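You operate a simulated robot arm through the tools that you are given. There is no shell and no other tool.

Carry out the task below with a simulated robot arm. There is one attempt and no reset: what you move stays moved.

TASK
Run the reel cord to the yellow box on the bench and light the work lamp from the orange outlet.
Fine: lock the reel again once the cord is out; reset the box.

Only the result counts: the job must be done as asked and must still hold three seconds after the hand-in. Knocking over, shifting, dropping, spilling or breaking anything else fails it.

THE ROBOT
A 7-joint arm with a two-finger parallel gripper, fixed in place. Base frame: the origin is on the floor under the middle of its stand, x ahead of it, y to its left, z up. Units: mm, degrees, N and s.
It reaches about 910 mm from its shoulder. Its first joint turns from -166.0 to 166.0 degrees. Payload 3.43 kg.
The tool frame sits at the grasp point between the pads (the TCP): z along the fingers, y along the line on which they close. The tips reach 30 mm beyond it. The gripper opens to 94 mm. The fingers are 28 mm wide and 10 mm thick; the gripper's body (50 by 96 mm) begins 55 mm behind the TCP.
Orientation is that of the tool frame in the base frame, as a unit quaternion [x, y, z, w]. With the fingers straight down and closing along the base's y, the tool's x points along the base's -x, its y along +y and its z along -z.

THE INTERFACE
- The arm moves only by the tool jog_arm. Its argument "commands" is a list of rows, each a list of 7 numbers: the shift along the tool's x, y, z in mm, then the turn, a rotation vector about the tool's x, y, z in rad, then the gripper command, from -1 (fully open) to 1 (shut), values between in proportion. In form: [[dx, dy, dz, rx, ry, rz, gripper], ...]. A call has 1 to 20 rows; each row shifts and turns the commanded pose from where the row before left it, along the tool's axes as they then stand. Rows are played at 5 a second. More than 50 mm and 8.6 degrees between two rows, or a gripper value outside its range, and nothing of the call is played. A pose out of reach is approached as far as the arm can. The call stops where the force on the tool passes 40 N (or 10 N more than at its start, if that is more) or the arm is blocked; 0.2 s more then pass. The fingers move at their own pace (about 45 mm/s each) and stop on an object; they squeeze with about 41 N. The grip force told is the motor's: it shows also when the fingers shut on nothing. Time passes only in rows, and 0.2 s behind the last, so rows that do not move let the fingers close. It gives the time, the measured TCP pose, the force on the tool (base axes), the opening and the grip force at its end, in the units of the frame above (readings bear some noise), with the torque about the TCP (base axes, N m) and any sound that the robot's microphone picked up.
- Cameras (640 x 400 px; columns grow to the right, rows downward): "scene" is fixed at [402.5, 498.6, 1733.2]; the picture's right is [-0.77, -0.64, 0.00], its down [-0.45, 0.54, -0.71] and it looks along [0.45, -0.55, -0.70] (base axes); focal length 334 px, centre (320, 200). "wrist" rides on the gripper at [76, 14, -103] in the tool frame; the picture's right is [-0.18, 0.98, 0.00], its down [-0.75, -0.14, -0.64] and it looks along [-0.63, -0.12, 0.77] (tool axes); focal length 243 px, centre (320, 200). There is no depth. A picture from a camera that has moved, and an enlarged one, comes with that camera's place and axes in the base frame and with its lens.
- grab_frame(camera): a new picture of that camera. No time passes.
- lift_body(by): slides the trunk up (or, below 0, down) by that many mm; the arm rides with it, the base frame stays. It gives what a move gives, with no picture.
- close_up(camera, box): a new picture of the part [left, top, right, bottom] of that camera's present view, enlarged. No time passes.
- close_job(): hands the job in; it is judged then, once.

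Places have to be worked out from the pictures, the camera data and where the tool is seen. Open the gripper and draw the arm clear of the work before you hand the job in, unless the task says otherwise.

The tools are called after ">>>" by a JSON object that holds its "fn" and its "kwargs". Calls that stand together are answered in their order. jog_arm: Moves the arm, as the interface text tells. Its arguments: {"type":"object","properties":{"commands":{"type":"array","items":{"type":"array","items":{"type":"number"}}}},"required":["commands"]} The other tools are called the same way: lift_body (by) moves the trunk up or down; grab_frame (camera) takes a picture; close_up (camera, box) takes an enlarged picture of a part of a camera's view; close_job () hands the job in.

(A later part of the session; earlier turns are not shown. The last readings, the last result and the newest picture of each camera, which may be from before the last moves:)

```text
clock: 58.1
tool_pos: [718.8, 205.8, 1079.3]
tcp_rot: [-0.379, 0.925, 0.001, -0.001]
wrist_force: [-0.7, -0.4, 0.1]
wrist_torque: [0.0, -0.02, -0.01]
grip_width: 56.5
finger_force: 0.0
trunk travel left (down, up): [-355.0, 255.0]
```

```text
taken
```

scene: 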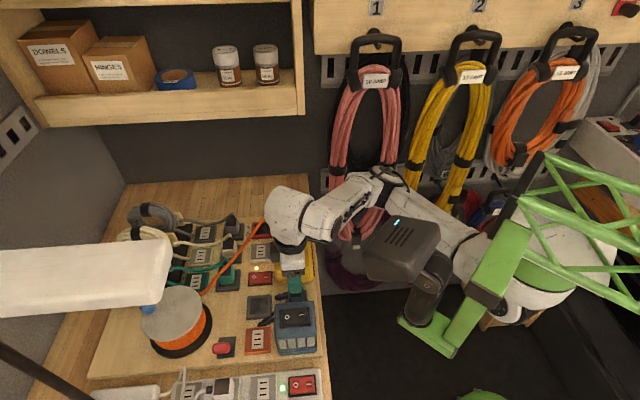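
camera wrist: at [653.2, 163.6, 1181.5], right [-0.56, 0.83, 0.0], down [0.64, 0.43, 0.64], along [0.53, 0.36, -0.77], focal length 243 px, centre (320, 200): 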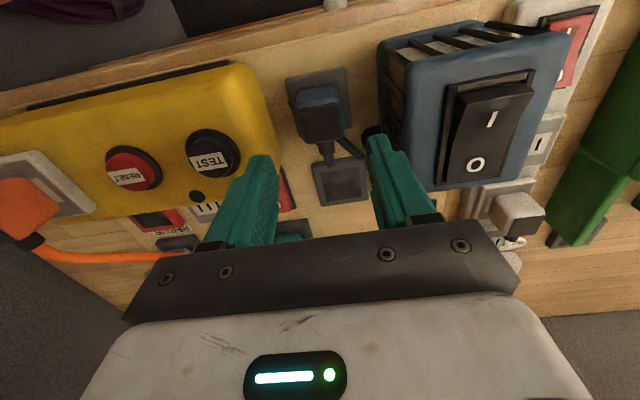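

The hand is above the blue plug between the yellow box and the lamp. I zoom in to measure its position.

>>> {"fn": "close_up", "kwargs": {"camera": "wrist", "box": [240, 50, 400, 150]}}

>>> {"fn": "close_up", "kwargs": {"camera": "wrist", "box": [240, 100, 400, 220]}}

>>> {"fn": "close_up", "kwargs": {"camera": "scene", "box": [250, 265, 330, 315]}}

```text
4.00 times, centred on (320, 100) of wrist
camera zoom: at [653.2, 163.6, 1181.5], right [-0.56, 0.83, 0.0], down [0.64, 0.43, 0.64], along [0.53, 0.36, -0.77], focal length 970 px, centre (320, 600)
```

zoom: 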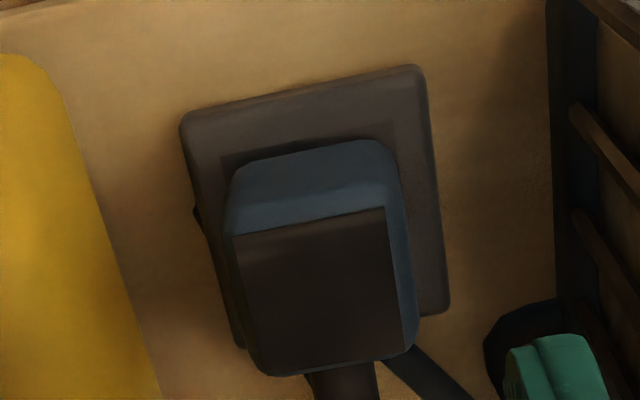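

```text
3.33 times, centred on (320, 160) of wrist
camera zoom: at [653.2, 163.6, 1181.5], right [-0.56, 0.83, 0.0], down [0.64, 0.43, 0.64], along [0.53, 0.36, -0.77], focal length 809 px, centre (320, 333)
```

zoom: 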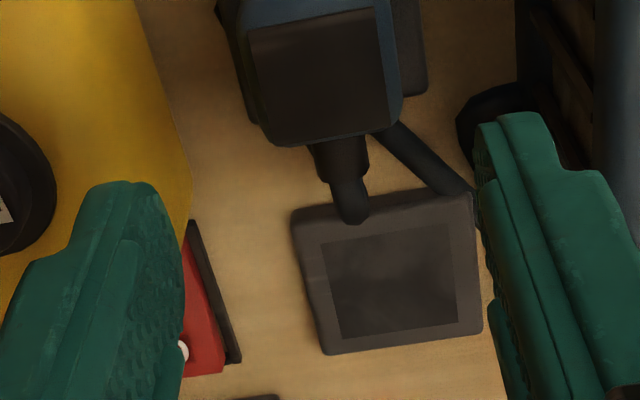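

```text
8.00 times, centred on (290, 290) of scene
camera zoom: at [402.5, 498.6, 1733.2], right [-0.77, -0.64, 0.0], down [-0.45, 0.54, -0.71], along [0.45, -0.55, -0.7], focal length 2675 px, centre (560, -520)
```

zoom: 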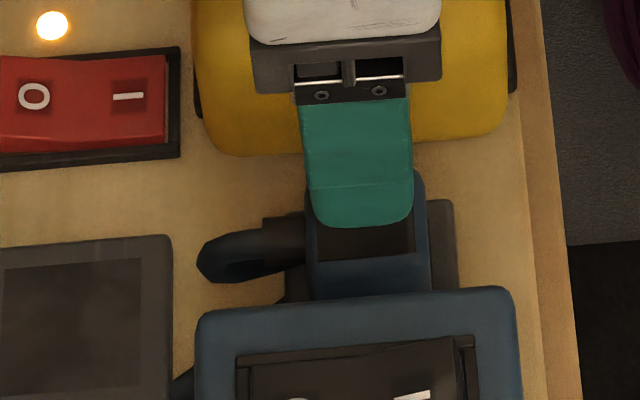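

The plug is centred under the open fingers within ~1 mm, with ~7 mm finger room to the yellow box and the lamp beside. I lower to z≈995 and check.

>>> {"fn": "jog_arm", "kwargs": {"commands": [[-1, 0, 25, 0, 0, 0, -0.2], [0, 0, 25, 0, 0, 0, -0.2], [0, 0, 15, 0, 0, 0, -0.2], [0, 0, 10, 0, 0, 0, -0.2], [0, 0, 9, 0, 0, 0, -0.2], [0, 0, 0, 0, 0, 0, -0.2]]}}

>>> {"fn": "close_up", "kwargs": {"camera": "wrist", "box": [200, 40, 440, 240]}}

>>> {"fn": "close_up", "kwargs": {"camera": "scene", "box": [250, 255, 330, 315]}}

```text
clock: 59.5
tool_pos: [719.6, 208.5, 994.0]
tcp_rot: [-0.379, 0.925, 0.0, 0.0]
wrist_force: [0.4, 0.0, -0.5]
wrist_torque: [-0.02, -0.03, 0.01]
grip_width: 56.7
finger_force: 0.0
trunk travel left (down, up): [-355.0, 255.0]
```

```text
2.00 times, centred on (320, 140) of wrist
camera zoom: at [654.8, 166.4, 1097.7], right [-0.56, 0.83, 0.0], down [0.64, 0.43, 0.64], along [0.53, 0.36, -0.77], focal length 485 px, centre (320, 320)
```

zoom: 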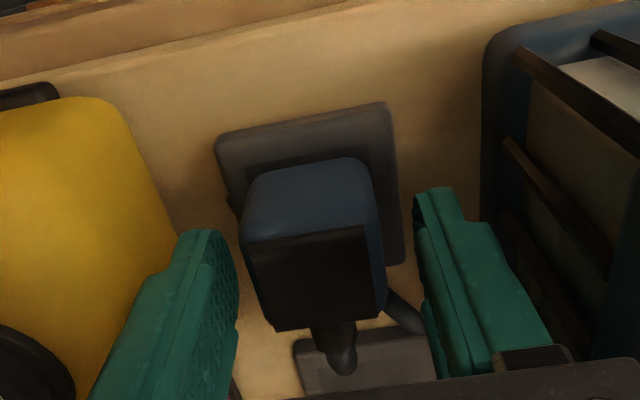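

```text
6.67 times, centred on (290, 285) of scene
camera zoom: at [402.5, 498.6, 1733.2], right [-0.77, -0.64, 0.0], down [-0.45, 0.54, -0.71], along [0.45, -0.55, -0.7], focal length 2229 px, centre (520, -367)
```

zoom: 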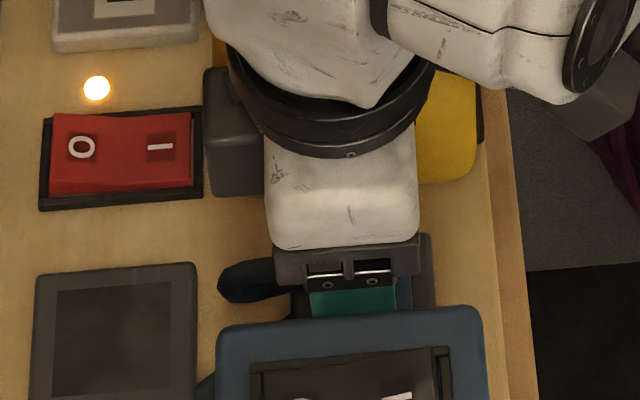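

Fingers straddle the blue plug with no contact. I close on it.

>>> {"fn": "jog_arm", "kwargs": {"commands": [[0, 0, 0, 0, 0, 0, 0.3], [0, 0, 0, 0, 0, 0, 1], [0, 0, 0, 0, 0, 0, 1], [0, 0, 0, 0, 0, 0, 1]]}}

>>> {"fn": "close_up", "kwargs": {"camera": "wrist", "box": [200, 40, 440, 240]}}

```text
clock: 60.5
tool_pos: [719.5, 208.9, 993.9]
tcp_rot: [-0.379, 0.925, 0.0, 0.0]
wrist_force: [0.1, -1.3, 1.3]
wrist_torque: [-0.04, 0.03, 0.01]
grip_width: 37.1
finger_force: 41.1
trunk travel left (down, up): [-355.0, 255.0]
heard: snap
```

```text
2.00 times, centred on (320, 140) of wrist
camera zoom: at [654.8, 166.4, 1097.9], right [-0.56, 0.83, 0.0], down [0.64, 0.43, 0.64], along [0.53, 0.36, -0.77], focal length 485 px, centre (320, 320)
```

zoom: 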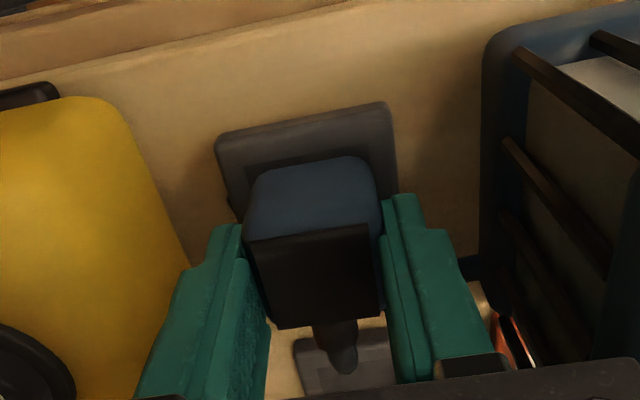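

The blue plug is in hand (37 mm wide) and already unlatched. I lift it 36 mm, go along +f1 past the lamp, then across above the orange outlet, watching for cord tension.

>>> {"fn": "jog_arm", "kwargs": {"commands": [[0, 0, -6, 0, 0, 0, 1], [0, 0, -10, 0, 0, 0, 1], [0, 0, -10, 0, 0, 0, 1], [0, 0, -10, 0, 0, 0, 1], [-25, 0, 0, 0, 0, 0, 1], [-25, 0, 0, 0, 0, 0, 1], [-25, 0, 0, 0, 0, 0, 1], [-22, 0, 0, 0, 0, 0, 1], [0, 0, 0, 0, 0, 0, 1]]}}

>>> {"fn": "grab_frame", "kwargs": {"camera": "wrist"}}

>>> {"fn": "close_up", "kwargs": {"camera": "scene", "box": [180, 220, 340, 360]}}

```text
clock: 62.5
tool_pos: [789.6, 277.2, 1029.8]
tcp_rot: [-0.38, 0.925, 0.0, 0.0]
wrist_force: [0.0, 0.2, -1.0]
wrist_torque: [0.0, 0.02, 0.01]
grip_width: 36.9
finger_force: 41.2
trunk travel left (down, up): [-355.0, 255.0]
```

```text
taken
camera wrist: at [724.0, 234.9, 1134.2], right [-0.56, 0.83, 0.0], down [0.64, 0.43, 0.64], along [0.53, 0.36, -0.77], focal length 243 px, centre (320, 200)
```

wrist: 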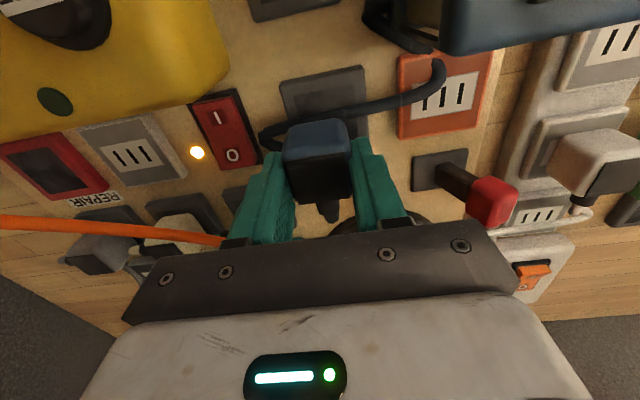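

```text
2.86 times, centred on (260, 290) of scene
camera zoom: at [402.5, 498.6, 1733.2], right [-0.77, -0.64, 0.0], down [-0.45, 0.54, -0.71], along [0.45, -0.55, -0.7], focal length 955 px, centre (491, -57)
```

zoom: 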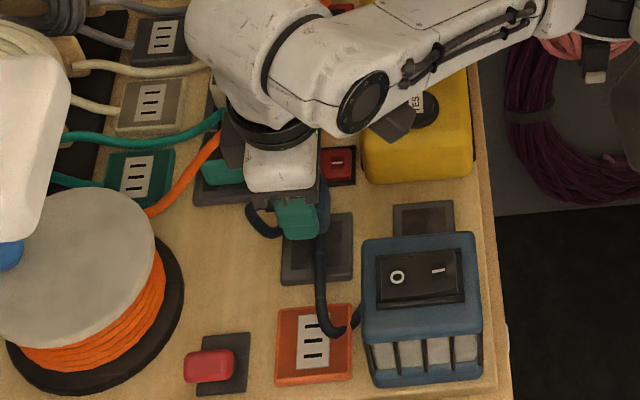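

No tension felt. The lamp cord loops over the outlet's edge for now. I zoom on the orange outlet to place it against the hand.

>>> {"fn": "close_up", "kwargs": {"camera": "wrist", "box": [370, 30, 530, 150]}}

```text
3.33 times, centred on (450, 90) of wrist
camera zoom: at [724.0, 234.9, 1134.2], right [-0.56, 0.83, 0.0], down [0.64, 0.43, 0.64], along [0.53, 0.36, -0.77], focal length 809 px, centre (-113, 567)
```

zoom: 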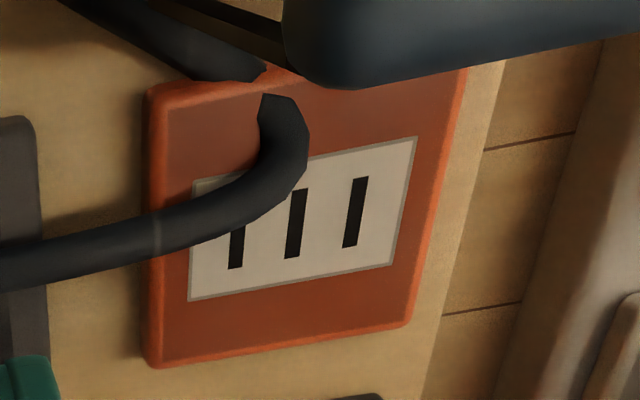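

The outlet centre lies about 90 mm along tool +y. I raise a bit so the cord loop clears, and move above it.

>>> {"fn": "jog_arm", "kwargs": {"commands": [[0, 0, -15, 0, 0, 0, 1], [0, 0, -15, 0, 0, 0, 1], [0, 22.5, 0, 0, 0, 0, 1], [1, 22.5, 0, 0, 0, 0, 1], [1, 22.5, 0, 0, 0, 0, 1], [2, 22.5, 0, 0, 0, 0, 1], [0, 0, 0, 0, 0, 0, 1], [0, 0, 0, 0, 0, 0, 1]]}}

>>> {"fn": "grab_frame", "kwargs": {"camera": "wrist"}}

>>> {"fn": "close_up", "kwargs": {"camera": "wrist", "box": [240, 40, 400, 160]}}

>>> {"fn": "close_up", "kwargs": {"camera": "scene", "box": [200, 270, 330, 370]}}

```text
clock: 64.3
tool_pos: [722.2, 337.3, 1060.1]
tcp_rot: [-0.38, 0.925, 0.0, 0.0]
wrist_force: [-0.2, 0.6, -0.3]
wrist_torque: [-0.01, -0.01, -0.03]
grip_width: 36.8
finger_force: 40.7
trunk travel left (down, up): [-355.0, 255.0]
```

```text
taken
camera wrist: at [657.5, 295.6, 1163.4], right [-0.56, 0.83, 0.0], down [0.64, 0.43, 0.64], along [0.53, 0.36, -0.77], focal length 243 px, centre (320, 200)
```

wrist: 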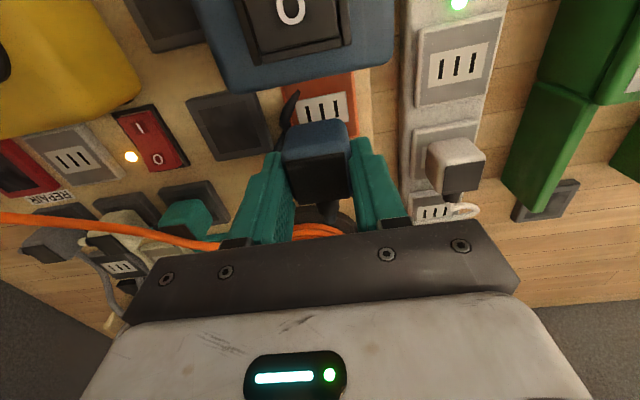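

```text
3.33 times, centred on (320, 100) of wrist
camera zoom: at [657.5, 295.6, 1163.4], right [-0.56, 0.83, 0.0], down [0.64, 0.43, 0.64], along [0.53, 0.36, -0.77], focal length 809 px, centre (320, 533)
```

zoom: 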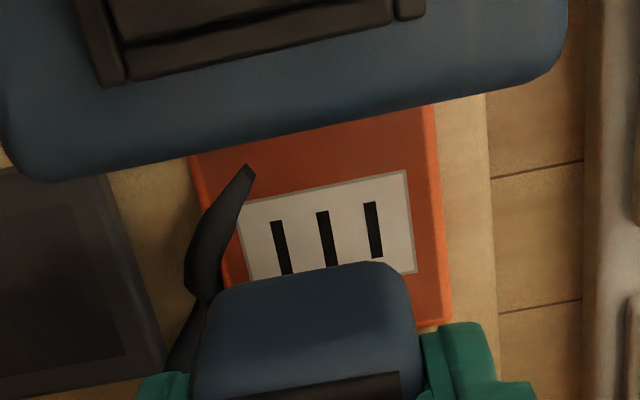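

```text
4.00 times, centred on (265, 320) of scene
camera zoom: at [402.5, 498.6, 1733.2], right [-0.77, -0.64, 0.0], down [-0.45, 0.54, -0.71], along [0.45, -0.55, -0.7], focal length 1337 px, centre (540, -280)
```

zoom: 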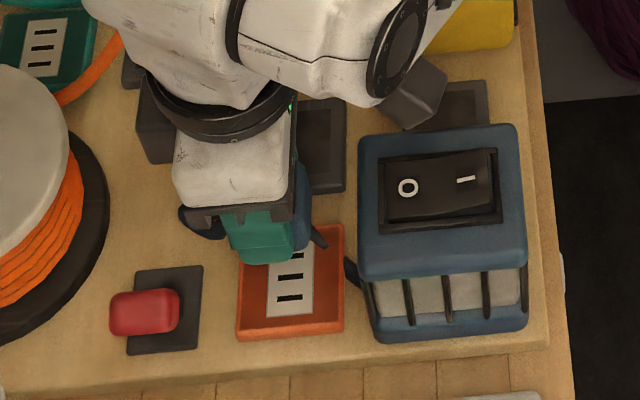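

The plug is nearly over the slots (about 2 mm off in y). I trim 1.5 mm and lower to z≈1022, then check in both views.

>>> {"fn": "jog_arm", "kwargs": {"commands": [[0, 1.5, 10, 0, 0, 0, 1], [0, 0, 14, 0, 0, 0, 1], [0, 0, 14, 0, 0, 0, 1], [0, 0, 0, 0, 0, 0, 1], [0, 0, 0, 0, 0, 0, 1]]}}

>>> {"fn": "close_up", "kwargs": {"camera": "wrist", "box": [240, 40, 400, 160]}}

>>> {"fn": "close_up", "kwargs": {"camera": "scene", "box": [236, 315, 284, 361]}}

```text
clock: 65.5
tool_pos: [722.6, 338.3, 1021.9]
tcp_rot: [-0.38, 0.925, 0.0, 0.0]
wrist_force: [-0.2, 0.6, -0.5]
wrist_torque: [0.02, 0.0, 0.01]
grip_width: 37.1
finger_force: 41.2
trunk travel left (down, up): [-355.0, 255.0]
```

```text
3.33 times, centred on (320, 100) of wrist
camera zoom: at [656.5, 296.2, 1125.0], right [-0.56, 0.83, 0.0], down [0.64, 0.43, 0.64], along [0.53, 0.36, -0.77], focal length 809 px, centre (320, 533)
```

zoom: 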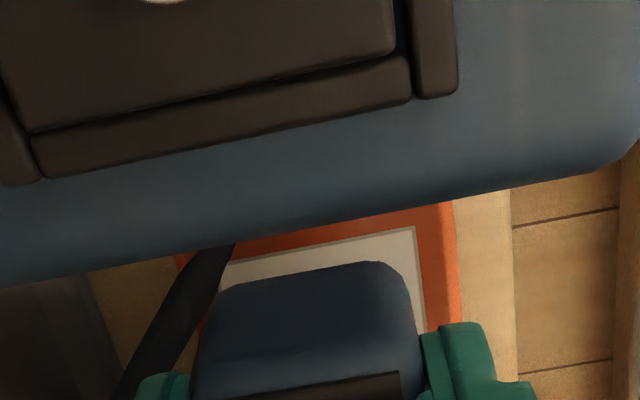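

```text
8.70 times, centred on (260, 338) of scene
camera zoom: at [402.5, 498.6, 1733.2], right [-0.77, -0.64, 0.0], down [-0.45, 0.54, -0.71], along [0.45, -0.55, -0.7], focal length 2907 px, centre (842, -1000)
```

zoom: 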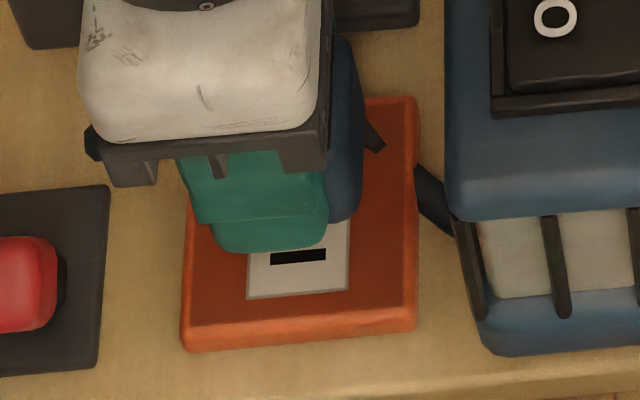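

I take a close wrist view of the held blue plug and compare it with how the orange one sat in the grip.

>>> {"fn": "close_up", "kwargs": {"camera": "wrist", "box": [240, 100, 400, 220]}}

>>> {"fn": "close_up", "kwargs": {"camera": "scene", "box": [240, 305, 275, 345]}}

```text
3.33 times, centred on (320, 160) of wrist
camera zoom: at [656.5, 296.2, 1125.0], right [-0.56, 0.83, 0.0], down [0.64, 0.43, 0.64], along [0.53, 0.36, -0.77], focal length 809 px, centre (320, 333)
```

zoom: 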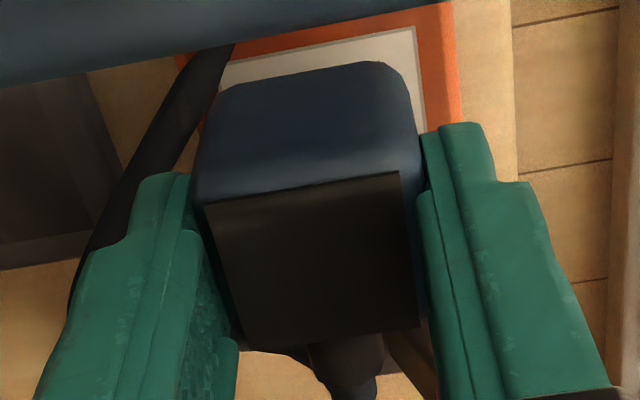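

```text
10.00 times, centred on (258, 325) of scene
camera zoom: at [402.5, 498.6, 1733.2], right [-0.77, -0.64, 0.0], down [-0.45, 0.54, -0.71], along [0.45, -0.55, -0.7], focal length 3343 px, centre (945, -1050)
```

zoom: 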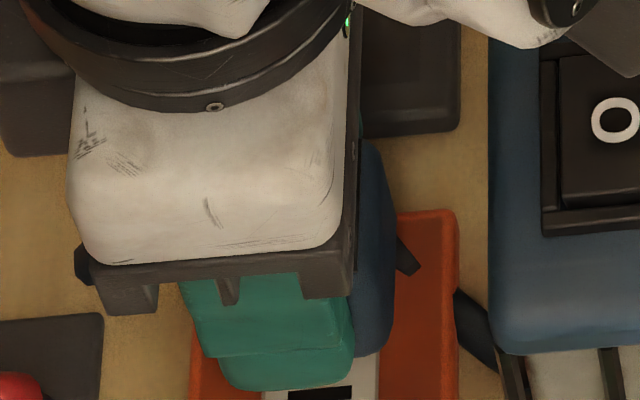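

The blue plug sits ~2 mm toward −f1 in the grip, so I shift 1.3 mm toward +f1 and lower close to contact.

>>> {"fn": "jog_arm", "kwargs": {"commands": [[-1.3, 0, 6, 0, 0, 0, 1], [0, 0, 6, 0, 0, 0, 1], [0, 0, 6, 0, 0, 0, 1], [0, 0, 0, 0, 0, 0, 1]]}}

>>> {"fn": "close_up", "kwargs": {"camera": "scene", "box": [230, 290, 330, 365]}}

>>> {"fn": "grab_frame", "kwargs": {"camera": "wrist"}}

```text
clock: 66.5
tool_pos: [723.4, 339.9, 1005.8]
tcp_rot: [-0.379, 0.925, 0.0, 0.0]
wrist_force: [0.3, -0.2, -0.2]
wrist_torque: [0.04, 0.01, 0.01]
grip_width: 36.9
finger_force: 41.0
trunk travel left (down, up): [-355.0, 255.0]
```

```text
5.33 times, centred on (280, 328) of scene
camera zoom: at [402.5, 498.6, 1733.2], right [-0.77, -0.64, 0.0], down [-0.45, 0.54, -0.71], along [0.45, -0.55, -0.7], focal length 1783 px, centre (533, -480)
```

zoom: 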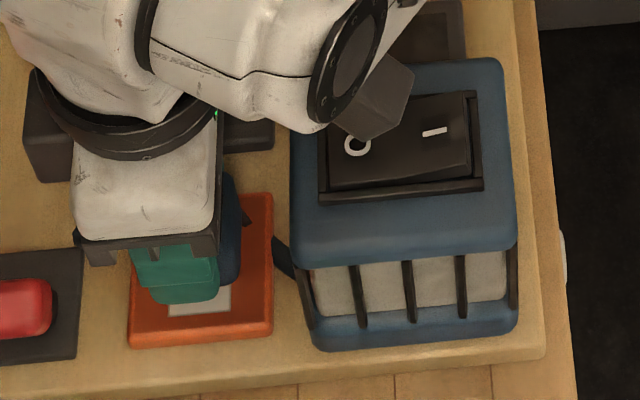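

```text
taken
camera wrist: at [658.0, 296.8, 1107.9], right [-0.56, 0.83, 0.0], down [0.64, 0.43, 0.64], along [0.53, 0.36, -0.77], focal length 243 px, centre (320, 200)
```

wrist: 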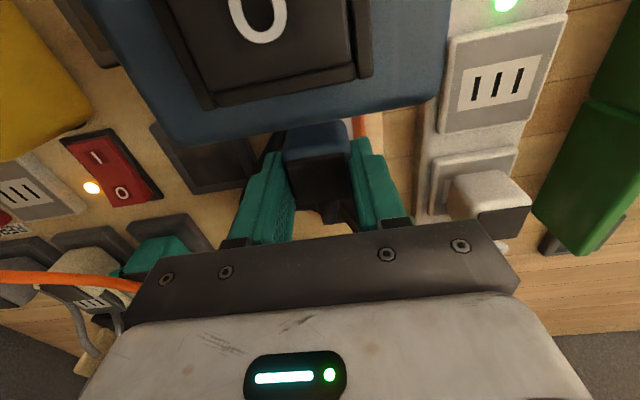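

The camera housing will clear the lamp top by ~25 mm. I continue down in 1 mm rows.

>>> {"fn": "jog_arm", "kwargs": {"commands": [[0, 0, 1, 0, 0, 0, 1], [0, 0, 1, 0, 0, 0, 1], [0, 0, 1, 0, 0, 0, 1], [0, 0, 1, 0, 0, 0, 1], [0, 0, 1, 0, 0, 0, 1]]}}

>>> {"fn": "jog_arm", "kwargs": {"commands": [[0, 0, 0.5, 0, 0, 0, 1], [0, 0, 0.5, 0, 0, 0, 1]]}}

```text
clock: 67.8
tool_pos: [722.0, 339.5, 999.9]
tcp_rot: [-0.379, 0.925, 0.0, 0.0]
wrist_force: [-0.3, 0.0, 0.0]
wrist_torque: [-0.02, 0.03, 0.0]
grip_width: 36.7
finger_force: 41.3
trunk travel left (down, up): [-355.0, 255.0]
```

```text
clock: 68.3
tool_pos: [722.4, 339.0, 998.8]
tcp_rot: [-0.38, 0.925, 0.0, 0.0]
wrist_force: [0.4, 0.2, 0.7]
wrist_torque: [0.03, -0.01, -0.02]
grip_width: 36.7
finger_force: 41.0
trunk travel left (down, up): [-355.0, 255.0]
```

>>> {"fn": "jog_arm", "kwargs": {"commands": [[0, 0, 0.5, 0, 0, 0, 1], [0, 0, 0.5, 0, 0, 0, 1]]}}

>>> {"fn": "jog_arm", "kwargs": {"commands": [[0, 0, 0.5, 0, 0, 0, 1], [0, 0, 0.5, 0, 0, 0, 1]]}}

```text
clock: 69.0
tool_pos: [723.1, 340.0, 996.3]
tcp_rot: [-0.379, 0.925, 0.0, -0.001]
wrist_force: [1.0, 0.6, -1.3]
wrist_torque: [0.01, 0.01, 0.02]
grip_width: 37.0
finger_force: 41.0
trunk travel left (down, up): [-355.0, 255.0]
```

```text
clock: 69.5
tool_pos: [723.2, 339.1, 995.4]
tcp_rot: [-0.379, 0.925, 0.0, 0.001]
wrist_force: [-0.1, 0.5, -0.9]
wrist_torque: [-0.02, -0.01, 0.02]
grip_width: 36.8
finger_force: 40.8
trunk travel left (down, up): [-355.0, 255.0]
```

Still free at z≈996; two more half-millimetre steps at a time.

>>> {"fn": "jog_arm", "kwargs": {"commands": [[0, 0, 0.5, 0, 0, 0, 1], [0, 0, 0.5, 0, 0, 0, 1]]}}

>>> {"fn": "jog_arm", "kwargs": {"commands": [[0, 0, 0.5, 0, 0, 0, 1]]}}

```text
clock: 70.2
tool_pos: [723.3, 340.1, 995.4]
tcp_rot: [-0.379, 0.925, 0.0, 0.0]
wrist_force: [-0.5, 0.5, 2.0]
wrist_torque: [0.03, 0.06, -0.02]
grip_width: 37.1
finger_force: 40.8
trunk travel left (down, up): [-355.0, 255.0]
```

```text
clock: 70.5
tool_pos: [723.3, 340.5, 995.0]
tcp_rot: [-0.379, 0.925, 0.001, 0.001]
wrist_force: [-1.9, 1.3, 5.9]
wrist_torque: [0.14, 0.14, -0.02]
grip_width: 37.3
finger_force: 41.2
trunk travel left (down, up): [-355.0, 255.0]
```

Contact has begun (6 N). I keep pressing in half-millimetre steps until it snaps.

>>> {"fn": "jog_arm", "kwargs": {"commands": [[0, 0, 0.5, 0, 0, 0, 1]]}}

>>> {"fn": "jog_arm", "kwargs": {"commands": [[0, 0, 0.5, 0, 0, 0, 1]]}}

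```text
clock: 71.0
tool_pos: [723.8, 339.5, 994.2]
tcp_rot: [-0.38, 0.925, 0.0, 0.001]
wrist_force: [-0.7, 2.8, 8.3]
wrist_torque: [0.17, 0.12, -0.02]
grip_width: 36.9
finger_force: 40.4
trunk travel left (down, up): [-355.0, 255.0]
```

```text
clock: 71.3
tool_pos: [722.2, 339.6, 994.2]
tcp_rot: [-0.379, 0.925, 0.0, 0.002]
wrist_force: [-0.4, 3.3, 16.1]
wrist_torque: [0.08, 0.11, 0.01]
grip_width: 37.3
finger_force: 41.5
trunk travel left (down, up): [-355.0, 255.0]
```

No snap yet at 16 N; I press a little more.

>>> {"fn": "jog_arm", "kwargs": {"commands": [[0, 0, 0.5, 0, 0, 0, 1], [0, 0, 0.5, 0, 0, 0, 1]]}}

>>> {"fn": "jog_arm", "kwargs": {"commands": [[0, 0, 0.5, 0, 0, 0, 1], [0, 0, 0, 0, 0, 0, 1]]}}

```text
clock: 72.0
tool_pos: [722.7, 339.3, 995.6]
tcp_rot: [-0.378, 0.926, 0.0, 0.003]
wrist_force: [-1.2, 1.6, 34.2]
wrist_torque: [-0.08, 0.27, 0.01]
grip_width: 36.5
finger_force: 40.8
trunk travel left (down, up): [-355.0, 255.0]
```

```text
clock: 72.5
tool_pos: [723.8, 338.6, 995.2]
tcp_rot: [-0.379, 0.925, 0.001, 0.002]
wrist_force: [-1.0, 0.3, 44.0]
wrist_torque: [-0.27, 0.22, 0.0]
grip_width: 37.0
finger_force: 41.0
trunk travel left (down, up): [-355.0, 255.0]
```

44 N without a snap, so the alignment must be off. I back up 8 mm and re-measure.

>>> {"fn": "jog_arm", "kwargs": {"commands": [[0, 0, -4, 0, 0, 0, 1], [0, 0, -6, 0, 0, 0, 1], [0, 0, 0, 0, 0, 0, 1]]}}

>>> {"fn": "close_up", "kwargs": {"camera": "scene", "box": [236, 315, 284, 361]}}

>>> {"fn": "close_up", "kwargs": {"camera": "wrist", "box": [260, 80, 400, 200]}}

```text
clock: 73.3
tool_pos: [722.2, 339.9, 1000.3]
tcp_rot: [-0.38, 0.925, 0.0, -0.001]
wrist_force: [-0.4, 0.2, -0.7]
wrist_torque: [-0.01, -0.02, 0.01]
grip_width: 36.9
finger_force: 40.3
trunk travel left (down, up): [-355.0, 255.0]
```

```text
8.70 times, centred on (260, 338) of scene
camera zoom: at [402.5, 498.6, 1733.2], right [-0.77, -0.64, 0.0], down [-0.45, 0.54, -0.71], along [0.45, -0.55, -0.7], focal length 2907 px, centre (842, -1000)
```

zoom: 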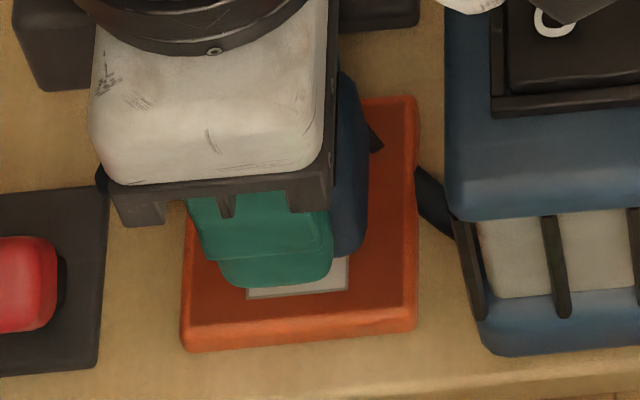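

```text
3.33 times, centred on (330, 140) of wrist
camera zoom: at [657.7, 297.2, 1103.6], right [-0.56, 0.83, 0.0], down [0.64, 0.43, 0.64], along [0.53, 0.36, -0.77], focal length 809 px, centre (287, 400)
```

zoom: 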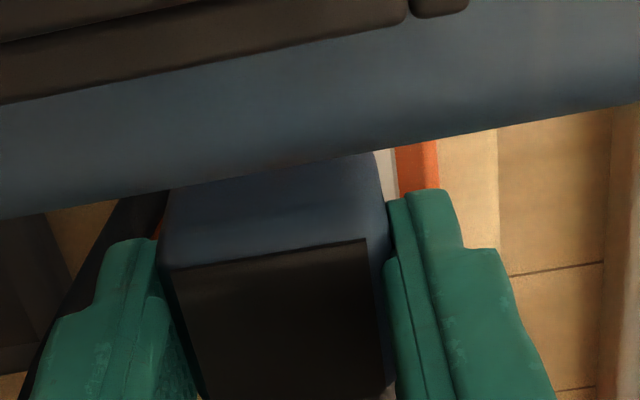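

Comparing with how it sat in its dock, the plug slipped ~3 mm in the grip; it should go ~1.5 mm further toward +f1 and ~0.5 mm +y. I shift and press again gently.

>>> {"fn": "jog_arm", "kwargs": {"commands": [[-1.5, 0.5, 0, 0, 0, 0, 1], [0, 0, 2.5, 0, 0, 0, 1], [0, 0, 2, 0, 0, 0, 1], [0, 0, 1, 0, 0, 0, 1], [0, 0, 0, 0, 0, 0, 1]]}}

>>> {"fn": "jog_arm", "kwargs": {"commands": [[0, 0, 0.7, 0, 0, 0, 1], [0, 0, 0, 0, 0, 0, 1]]}}

```text
clock: 74.5
tool_pos: [724.3, 340.7, 997.1]
tcp_rot: [-0.379, 0.925, 0.0, 0.0]
wrist_force: [0.9, -1.1, -0.5]
wrist_torque: [0.01, 0.03, -0.02]
grip_width: 36.7
finger_force: 41.0
trunk travel left (down, up): [-355.0, 255.0]
```

```text
clock: 75.2
tool_pos: [723.9, 340.1, 996.5]
tcp_rot: [-0.379, 0.925, -0.001, 0.001]
wrist_force: [-0.1, 0.1, -0.5]
wrist_torque: [0.0, 0.05, -0.01]
grip_width: 37.0
finger_force: 40.9
trunk travel left (down, up): [-355.0, 255.0]
```

>>> {"fn": "jog_arm", "kwargs": {"commands": [[0, 0, 0.7, 0, 0, 0, 1], [0, 0, 0.5, 0, 0, 0, 1]]}}

>>> {"fn": "jog_arm", "kwargs": {"commands": [[0, 0, 0.7, 0, 0, 0, 1], [0, 0, 0, 0, 0, 0, 1]]}}

```text
clock: 75.8
tool_pos: [724.5, 340.4, 994.9]
tcp_rot: [-0.38, 0.925, 0.0, -0.001]
wrist_force: [0.6, 0.5, -0.9]
wrist_torque: [0.03, -0.02, 0.03]
grip_width: 36.9
finger_force: 41.0
trunk travel left (down, up): [-355.0, 255.0]
```

```text
clock: 76.3
tool_pos: [724.8, 341.1, 995.0]
tcp_rot: [-0.38, 0.925, 0.0, 0.0]
wrist_force: [-0.2, -1.2, 2.7]
wrist_torque: [-0.01, -0.01, -0.02]
grip_width: 36.9
finger_force: 40.8
trunk travel left (down, up): [-355.0, 255.0]
```

Contact again (3 N). A little more pressure, listening for the snap.

>>> {"fn": "jog_arm", "kwargs": {"commands": [[0, 0, 0.5, 0, 0, 0, 1], [0, 0, 0.5, 0, 0, 0, 1]]}}

>>> {"fn": "jog_arm", "kwargs": {"commands": [[0, 0, 0.4, 0, 0, 0, 1], [0, 0, 0, 0, 0, 0, 1]]}}

```text
clock: 77.0
tool_pos: [723.7, 339.6, 993.9]
tcp_rot: [-0.379, 0.925, 0.0, 0.002]
wrist_force: [-4.8, 0.2, 18.3]
wrist_torque: [-0.15, 0.4, 0.0]
grip_width: 36.8
finger_force: 41.2
trunk travel left (down, up): [-355.0, 255.0]
```

```text
clock: 77.5
tool_pos: [723.1, 341.3, 995.7]
tcp_rot: [-0.379, 0.925, 0.001, 0.002]
wrist_force: [-3.6, 2.1, 28.1]
wrist_torque: [-0.11, 0.37, 0.01]
grip_width: 36.9
finger_force: 40.5
trunk travel left (down, up): [-355.0, 255.0]
```

Contact is felt on the plug's −f1 edge and the side view shows the plug leaning several degrees in the grip (top toward −f1). I raise it, tilt the hand about +5.7° to level the plug, shifting to keep its base over the slots, and look.

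>>> {"fn": "jog_arm", "kwargs": {"commands": [[0, 0, -5, 0, 0, 0, 1], [-2, 0, -7, 0, 0, 0, 1], [-2, 0, 0, 0, 0.05, 0, 1], [0, 0, 0, 0, 0.05, 0, 1], [0, 0, 0, 0, 0, 0, 1]]}}

>>> {"fn": "close_up", "kwargs": {"camera": "scene", "box": [236, 305, 284, 351]}}

>>> {"fn": "close_up", "kwargs": {"camera": "wrist", "box": [250, 70, 410, 190]}}

```text
clock: 78.8
tool_pos: [726.7, 345.8, 1003.9]
tcp_rot: [-0.379, 0.924, -0.019, -0.047]
wrist_force: [-0.7, -0.8, -1.0]
wrist_torque: [0.0, -0.01, 0.02]
grip_width: 37.1
finger_force: 41.3
trunk travel left (down, up): [-355.0, 255.0]
```

```text
8.70 times, centred on (260, 328) of scene
camera zoom: at [402.5, 498.6, 1733.2], right [-0.77, -0.64, 0.0], down [-0.45, 0.54, -0.71], along [0.45, -0.55, -0.7], focal length 2907 px, centre (842, -913)
```

zoom: 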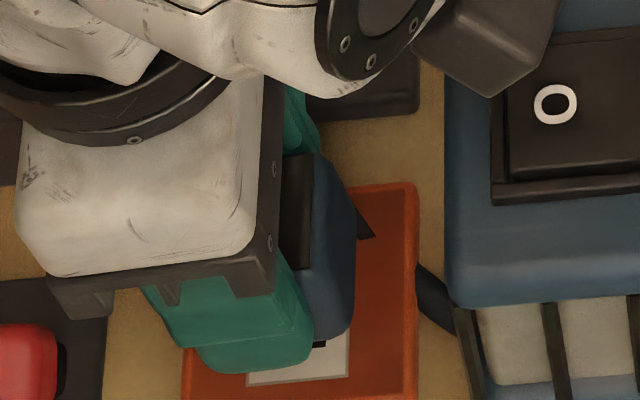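

```text
3.33 times, centred on (330, 130) of wrist
camera zoom: at [669.3, 309.5, 1114.3], right [-0.56, 0.83, -0.02], down [0.68, 0.47, 0.56], along [0.48, 0.3, -0.83], focal length 809 px, centre (287, 433)
```

zoom: 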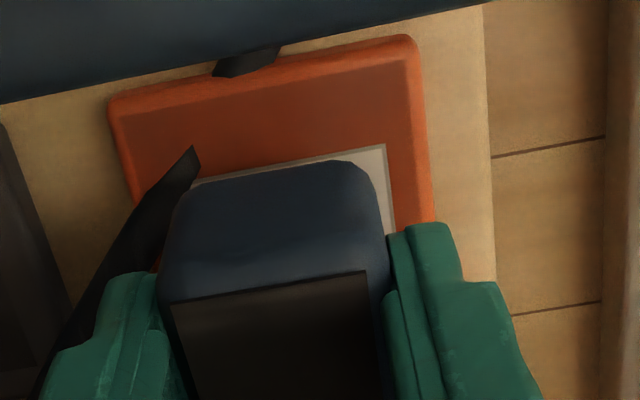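

Re-reading the side view, the lean was a misjudgment (the right edge I saw was the plug's bottom edge; it was upright). I undo the tilt and shift, and re-check.

>>> {"fn": "jog_arm", "kwargs": {"commands": [[0, 0, 0, 0, -0.05, 0, 1], [2, 0, 0, 0, -0.05, 0, 1], [2, 0, 0, 0, 0, 0, 1], [0, 0, 0, 0, 0, 0, 1]]}}

>>> {"fn": "close_up", "kwargs": {"camera": "scene", "box": [236, 305, 284, 351]}}

>>> {"fn": "close_up", "kwargs": {"camera": "wrist", "box": [250, 70, 410, 190]}}

```text
clock: 79.8
tool_pos: [724.9, 341.1, 1004.8]
tcp_rot: [-0.379, 0.925, 0.0, -0.001]
wrist_force: [0.6, -0.2, -1.0]
wrist_torque: [-0.01, 0.0, 0.01]
grip_width: 37.0
finger_force: 40.7
trunk travel left (down, up): [-355.0, 255.0]
```

```text
8.70 times, centred on (260, 328) of scene
camera zoom: at [402.5, 498.6, 1733.2], right [-0.77, -0.64, 0.0], down [-0.45, 0.54, -0.71], along [0.45, -0.55, -0.7], focal length 2907 px, centre (842, -913)
```

zoom: 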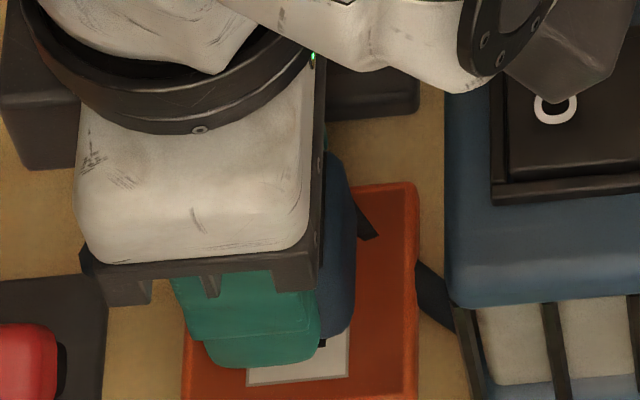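

```text
3.33 times, centred on (330, 130) of wrist
camera zoom: at [659.6, 298.9, 1107.8], right [-0.56, 0.83, 0.0], down [0.64, 0.43, 0.64], along [0.53, 0.36, -0.77], focal length 809 px, centre (287, 433)
```

zoom: 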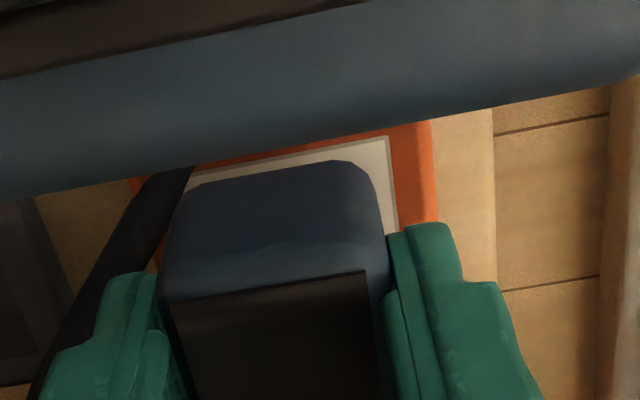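

Re-measuring, the outlet centre is still ~1 mm toward +y of the plug. I shift +1.0 mm in y and press again.

>>> {"fn": "jog_arm", "kwargs": {"commands": [[0, 1.0, 4, 0, 0, 0, 1], [0, 0, 4, 0, 0, 0, 1], [0, 0, 1.5, 0, 0, 0, 1], [0, 0, 0, 0, 0, 0, 1]]}}

>>> {"fn": "jog_arm", "kwargs": {"commands": [[0, 0, 0.7, 0, 0, 0, 1], [0, 0, 0.7, 0, 0, 0, 1]]}}

>>> {"fn": "jog_arm", "kwargs": {"commands": [[0, 0, 0.7, 0, 0, 0, 1], [0, 0, 0.5, 0, 0, 0, 1]]}}

```text
clock: 80.8
tool_pos: [722.3, 342.4, 995.3]
tcp_rot: [-0.378, 0.926, 0.0, 0.0]
wrist_force: [-0.4, 0.0, -1.0]
wrist_torque: [0.0, 0.03, -0.03]
grip_width: 36.8
finger_force: 41.2
trunk travel left (down, up): [-355.0, 255.0]
```

```text
clock: 81.3
tool_pos: [723.3, 341.4, 995.7]
tcp_rot: [-0.38, 0.925, -0.001, 0.001]
wrist_force: [-2.6, -3.9, 14.4]
wrist_torque: [-0.29, 0.24, 0.01]
grip_width: 37.1
finger_force: 40.9
trunk travel left (down, up): [-355.0, 255.0]
```

```text
clock: 82.0
tool_pos: [722.4, 342.7, 994.3]
tcp_rot: [-0.38, 0.925, 0.001, 0.002]
wrist_force: [-2.3, -1.8, 27.3]
wrist_torque: [-0.32, 0.32, -0.02]
grip_width: 36.9
finger_force: 40.7
trunk travel left (down, up): [-355.0, 255.0]
```

No snap at 27 N. I look at the pressed state from the scene camera to judge the gap and what touches.

>>> {"fn": "close_up", "kwargs": {"camera": "scene", "box": [236, 310, 284, 356]}}

>>> {"fn": "close_up", "kwargs": {"camera": "wrist", "box": [200, 60, 440, 240]}}

>>> {"fn": "grab_frame", "kwargs": {"camera": "wrist"}}

```text
8.70 times, centred on (260, 333) of scene
camera zoom: at [402.5, 498.6, 1733.2], right [-0.77, -0.64, 0.0], down [-0.45, 0.54, -0.71], along [0.45, -0.55, -0.7], focal length 2907 px, centre (842, -956)
```

zoom: 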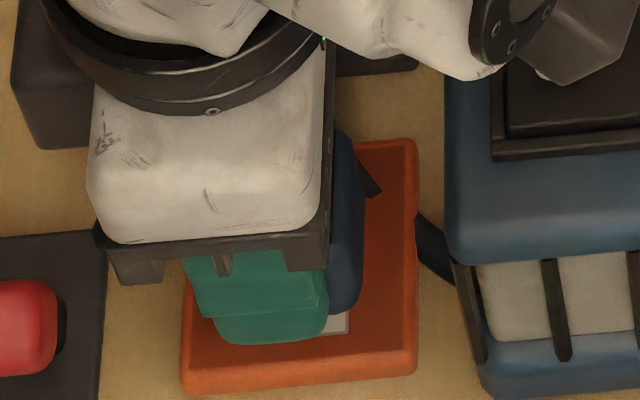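

```text
2.22 times, centred on (320, 150) of wrist
camera zoom: at [657.8, 298.8, 1097.6], right [-0.56, 0.83, 0.0], down [0.63, 0.43, 0.65], along [0.54, 0.36, -0.76], focal length 539 px, centre (320, 311)
```

zoom: 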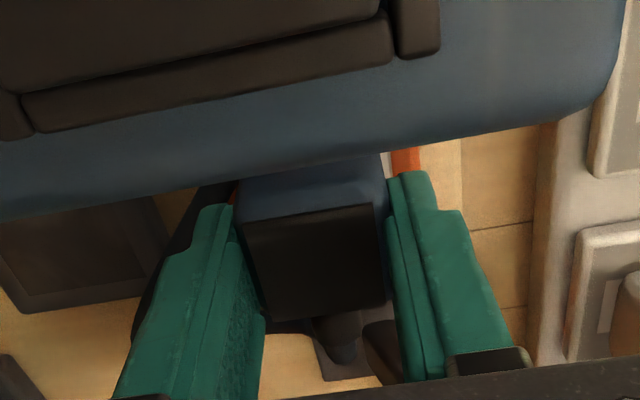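

```text
taken
camera wrist: at [657.8, 298.8, 1097.6], right [-0.56, 0.83, 0.0], down [0.63, 0.43, 0.65], along [0.54, 0.36, -0.76], focal length 243 px, centre (320, 200)
```

wrist: 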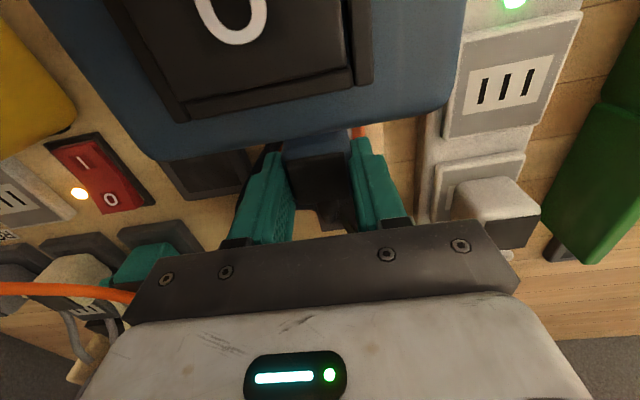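

The plug is flush-height and nearly centred; perhaps 0.5–1.4 mm too far toward +f1. I make a small search: lift 2.5 mm, shift, press again.

>>> {"fn": "jog_arm", "kwargs": {"commands": [[0, 0, -2.5, 0, 0, 0, 1], [1.0, 0, 0, 0, 0, 0, 1], [0, 0, 1.5, 0, 0, 0, 1], [0, 0, 0.7, 0, 0, 0, 1], [0, 0, 0, 0, 0, 0, 1]]}}

>>> {"fn": "jog_arm", "kwargs": {"commands": [[0, 0, 0.6, 0, 0, 0, 1], [0, 0, 0, 0, 0, 0, 1]]}}

```text
clock: 83.2
tool_pos: [721.8, 341.1, 994.5]
tcp_rot: [-0.378, 0.926, 0.001, 0.001]
wrist_force: [4.8, 5.1, 27.9]
wrist_torque: [-0.02, -0.01, 0.0]
grip_width: 36.8
finger_force: 41.2
trunk travel left (down, up): [-355.0, 255.0]
```

```text
clock: 83.8
tool_pos: [722.4, 341.5, 995.0]
tcp_rot: [-0.379, 0.925, 0.001, 0.003]
wrist_force: [1.5, 4.0, 39.8]
wrist_torque: [-0.16, 0.19, 0.01]
grip_width: 36.9
finger_force: 40.9
trunk travel left (down, up): [-355.0, 255.0]
```

Still no snap. I lift clear to re-measure plug against outlet, and also check on the orange plug in the yellow box.

>>> {"fn": "jog_arm", "kwargs": {"commands": [[0, 0, -10, 0, 0, 0, 1], [0, 0, -15, 0, 0, 0, 1], [0, 0, -15, 0, 0, 0, 1], [0, 0, -12, 0, 0, 0, 1], [0, 0, 0, 0, 0, 0, 1]]}}

>>> {"fn": "close_up", "kwargs": {"camera": "wrist", "box": [240, 60, 400, 180]}}

>>> {"fn": "close_up", "kwargs": {"camera": "wrist", "box": [240, 100, 400, 220]}}

>>> {"fn": "close_up", "kwargs": {"camera": "scene", "box": [270, 180, 314, 222]}}

>>> {"fn": "close_up", "kwargs": {"camera": "scene", "box": [236, 300, 284, 360]}}

```text
clock: 85.0
tool_pos: [721.4, 341.0, 1044.3]
tcp_rot: [-0.38, 0.925, 0.001, 0.001]
wrist_force: [0.0, -0.3, -1.4]
wrist_torque: [-0.05, -0.04, -0.01]
grip_width: 37.2
finger_force: 40.9
trunk travel left (down, up): [-355.0, 255.0]
```

```text
3.33 times, centred on (320, 120) of wrist
camera zoom: at [658.0, 299.0, 1147.5], right [-0.56, 0.83, 0.0], down [0.64, 0.43, 0.64], along [0.53, 0.36, -0.77], focal length 809 px, centre (320, 467)
```

zoom: 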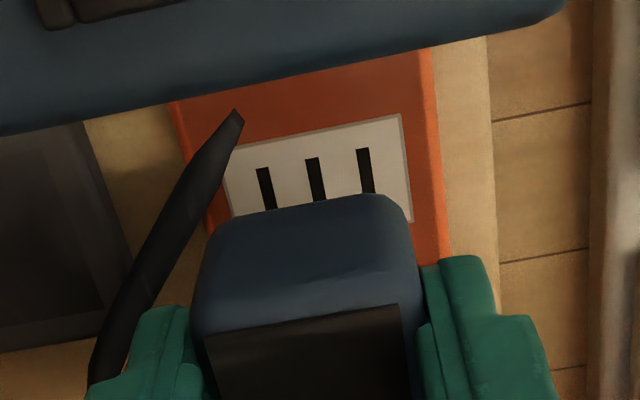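

```text
3.33 times, centred on (320, 160) of wrist
camera zoom: at [658.0, 299.0, 1147.5], right [-0.56, 0.83, 0.0], down [0.64, 0.43, 0.64], along [0.53, 0.36, -0.77], focal length 809 px, centre (320, 333)
```

zoom: 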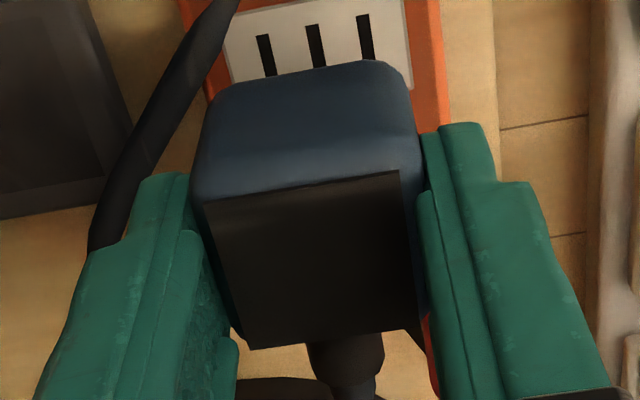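

```text
9.52 times, centred on (292, 201) of scene
camera zoom: at [402.5, 498.6, 1733.2], right [-0.77, -0.64, 0.0], down [-0.45, 0.54, -0.71], along [0.45, -0.55, -0.7], focal length 3184 px, centre (587, 190)
```

zoom: 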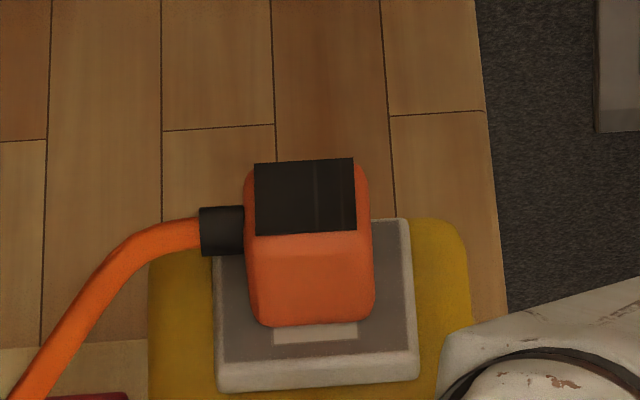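

```text
6.67 times, centred on (260, 330) of scene
camera zoom: at [402.5, 498.6, 1733.2], right [-0.77, -0.64, 0.0], down [-0.45, 0.54, -0.71], along [0.45, -0.55, -0.7], focal length 2229 px, centre (720, -667)
```

zoom: 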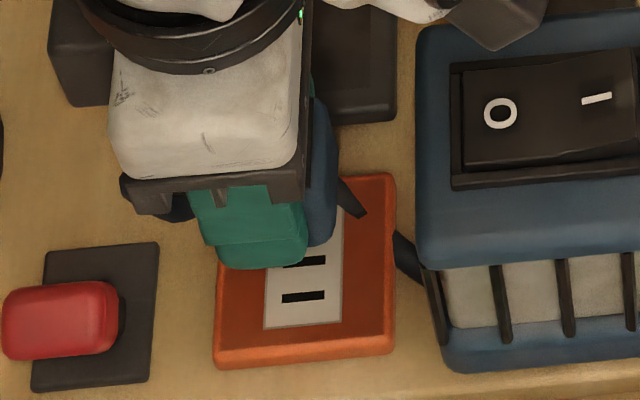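

The orange plug still sits as when it latched. The blue plug looks centred, so I'll search gently: set it down ~0.9 mm back toward +f1 and slide under light pressure, listening for the snap.

>>> {"fn": "jog_arm", "kwargs": {"commands": [[-0.9, 0.2, 15, 0, 0, 0, 1], [0, 0, 15, 0, 0, 0, 1], [0, 0, 12, 0, 0, 0, 1], [0, 0, 6, 0, 0, 0, 1], [0, 0, 1, 0, 0, 0, 1], [0, 0, 0, 0, 0, 0, 1]]}}

>>> {"fn": "jog_arm", "kwargs": {"commands": [[0, 0, 0.8, 0, 0, 0, 1], [0, 0, 0, 0, 0, 0, 1]]}}

```text
clock: 86.3
tool_pos: [724.3, 341.0, 995.9]
tcp_rot: [-0.379, 0.926, 0.0, -0.001]
wrist_force: [0.4, -0.2, -0.4]
wrist_torque: [-0.02, 0.0, 0.03]
grip_width: 36.5
finger_force: 40.8
trunk travel left (down, up): [-355.0, 255.0]
```

```text
clock: 87.0
tool_pos: [722.8, 340.6, 995.3]
tcp_rot: [-0.38, 0.925, 0.0, -0.001]
wrist_force: [-0.2, 0.4, -0.4]
wrist_torque: [0.03, 0.01, 0.01]
grip_width: 36.9
finger_force: 40.9
trunk travel left (down, up): [-355.0, 255.0]
```

>>> {"fn": "jog_arm", "kwargs": {"commands": [[0, 0, 0.8, 0, 0, 0, 1], [0, 0, 0, 0, 0, 0, 1]]}}

>>> {"fn": "jog_arm", "kwargs": {"commands": [[0, 0, 0.6, 0, 0, 0, 1], [0, 0, 0, 0, 0, 0, 1]]}}

```text
clock: 87.5
tool_pos: [721.4, 341.0, 994.3]
tcp_rot: [-0.379, 0.925, 0.0, 0.001]
wrist_force: [-2.2, -1.5, 9.5]
wrist_torque: [-0.12, 0.14, -0.02]
grip_width: 36.9
finger_force: 41.1
trunk travel left (down, up): [-355.0, 255.0]
```

```text
clock: 88.2
tool_pos: [722.9, 341.3, 994.9]
tcp_rot: [-0.379, 0.925, 0.001, 0.002]
wrist_force: [-2.5, -1.4, 20.2]
wrist_torque: [-0.2, 0.23, 0.0]
grip_width: 36.8
finger_force: 41.3
trunk travel left (down, up): [-355.0, 255.0]
```

In contact at 20 N. I slide along +y in small steps.

>>> {"fn": "jog_arm", "kwargs": {"commands": [[0, 0.5, 0, 0, 0, 0, 1], [0, 0.5, 0, 0, 0, 0, 1], [0, 0.5, 0, 0, 0, 0, 1], [0, 0.5, 0, 0, 0, 0, 1]]}}

>>> {"fn": "jog_arm", "kwargs": {"commands": [[0, -0.7, 0, 0, 0, 0, 1], [0, -0.7, 0, 0, 0, 0, 1], [0, -0.7, 0, 0, 0, 0, 1], [0, -0.7, 0, 0, 0, 0, 1], [0, -0.7, 0, 0, 0, 0, 1]]}}

```text
clock: 89.2
tool_pos: [722.9, 341.3, 995.2]
tcp_rot: [-0.378, 0.926, 0.0, 0.001]
wrist_force: [5.7, -9.4, 29.7]
wrist_torque: [-0.32, -0.07, 0.05]
grip_width: 36.7
finger_force: 40.9
trunk travel left (down, up): [-355.0, 255.0]
```

```text
clock: 90.3
tool_pos: [722.3, 342.8, 995.2]
tcp_rot: [-0.38, 0.925, 0.001, 0.002]
wrist_force: [-1.2, 2.6, 35.7]
wrist_torque: [-0.09, 0.09, -0.02]
grip_width: 36.9
finger_force: 41.3
trunk travel left (down, up): [-355.0, 255.0]
```

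No snap while sliding in y. I return to centre, and try further positions along +f1 with lift–shift–press steps.

>>> {"fn": "jog_arm", "kwargs": {"commands": [[0, 0, -2.5, 0, 0, 0, 1], [-1.0, 1.5, 0, 0, 0, 0, 1], [0, 0, 1.5, 0, 0, 0, 1], [0, 0, 0.7, 0, 0, 0, 1], [0, 0, 0, 0, 0, 0, 1]]}}

>>> {"fn": "jog_arm", "kwargs": {"commands": [[0, 0, -2.0, 0, 0, 0, 1], [-1.0, 0, 0, 0, 0, 0, 1], [0, 0, 1.3, 0, 0, 0, 1], [0, 0, 0.7, 0, 0, 0, 1], [0, 0, 0, 0, 0, 0, 1]]}}

>>> {"fn": "jog_arm", "kwargs": {"commands": [[0, 0, -2.0, 0, 0, 0, 1], [-1.0, 0, 0, 0, 0, 0, 1], [0, 0, 1.3, 0, 0, 0, 1], [0, 0, 0.7, 0, 0, 0, 1], [0, 0, 0, 0, 0, 0, 1]]}}

```text
clock: 91.5
tool_pos: [723.9, 342.9, 995.0]
tcp_rot: [-0.379, 0.925, 0.0, 0.0]
wrist_force: [-5.3, 0.4, 26.0]
wrist_torque: [0.05, 0.25, -0.01]
grip_width: 37.0
finger_force: 40.7
trunk travel left (down, up): [-355.0, 255.0]
```

```text
clock: 92.8
tool_pos: [725.0, 341.7, 994.5]
tcp_rot: [-0.379, 0.926, 0.0, 0.002]
wrist_force: [-3.9, -4.6, 17.5]
wrist_torque: [-0.21, 0.23, 0.04]
grip_width: 37.3
finger_force: 40.6
trunk travel left (down, up): [-355.0, 255.0]
```

```text
clock: 94.0
tool_pos: [724.6, 345.3, 995.7]
tcp_rot: [-0.379, 0.926, 0.001, 0.001]
wrist_force: [1.0, -0.3, 16.8]
wrist_torque: [-0.04, 0.12, 0.0]
grip_width: 37.1
finger_force: 40.9
trunk travel left (down, up): [-355.0, 255.0]
```

No luck along +f1 either. The plug may be slightly pitched in the grip, so I'll set it down on the outlet centred, let go so it rests flat, and then press it from above.

>>> {"fn": "jog_arm", "kwargs": {"commands": [[0, 0, -2.5, 0, 0, 0, 1], [2.3, -0.3, 0, 0, 0, 0, 1], [0, 0, 1.5, 0, 0, 0, 1], [0, 0, 0, 0, 0, 0, 1]]}}

>>> {"fn": "jog_arm", "kwargs": {"commands": [[0, 0, 0.6, 0, 0, 0, 1], [0, 0, 0, 0, 0, 0, 1]]}}

```text
clock: 95.0
tool_pos: [723.2, 341.4, 994.4]
tcp_rot: [-0.379, 0.925, 0.0, 0.0]
wrist_force: [-2.4, -0.1, 11.7]
wrist_torque: [-0.01, 0.12, 0.0]
grip_width: 36.8
finger_force: 40.7
trunk travel left (down, up): [-355.0, 255.0]
```

```text
clock: 95.5
tool_pos: [722.1, 342.0, 994.9]
tcp_rot: [-0.379, 0.925, 0.001, 0.002]
wrist_force: [2.2, 4.3, 18.8]
wrist_torque: [0.1, 0.0, -0.03]
grip_width: 36.8
finger_force: 41.1
trunk travel left (down, up): [-355.0, 255.0]
```

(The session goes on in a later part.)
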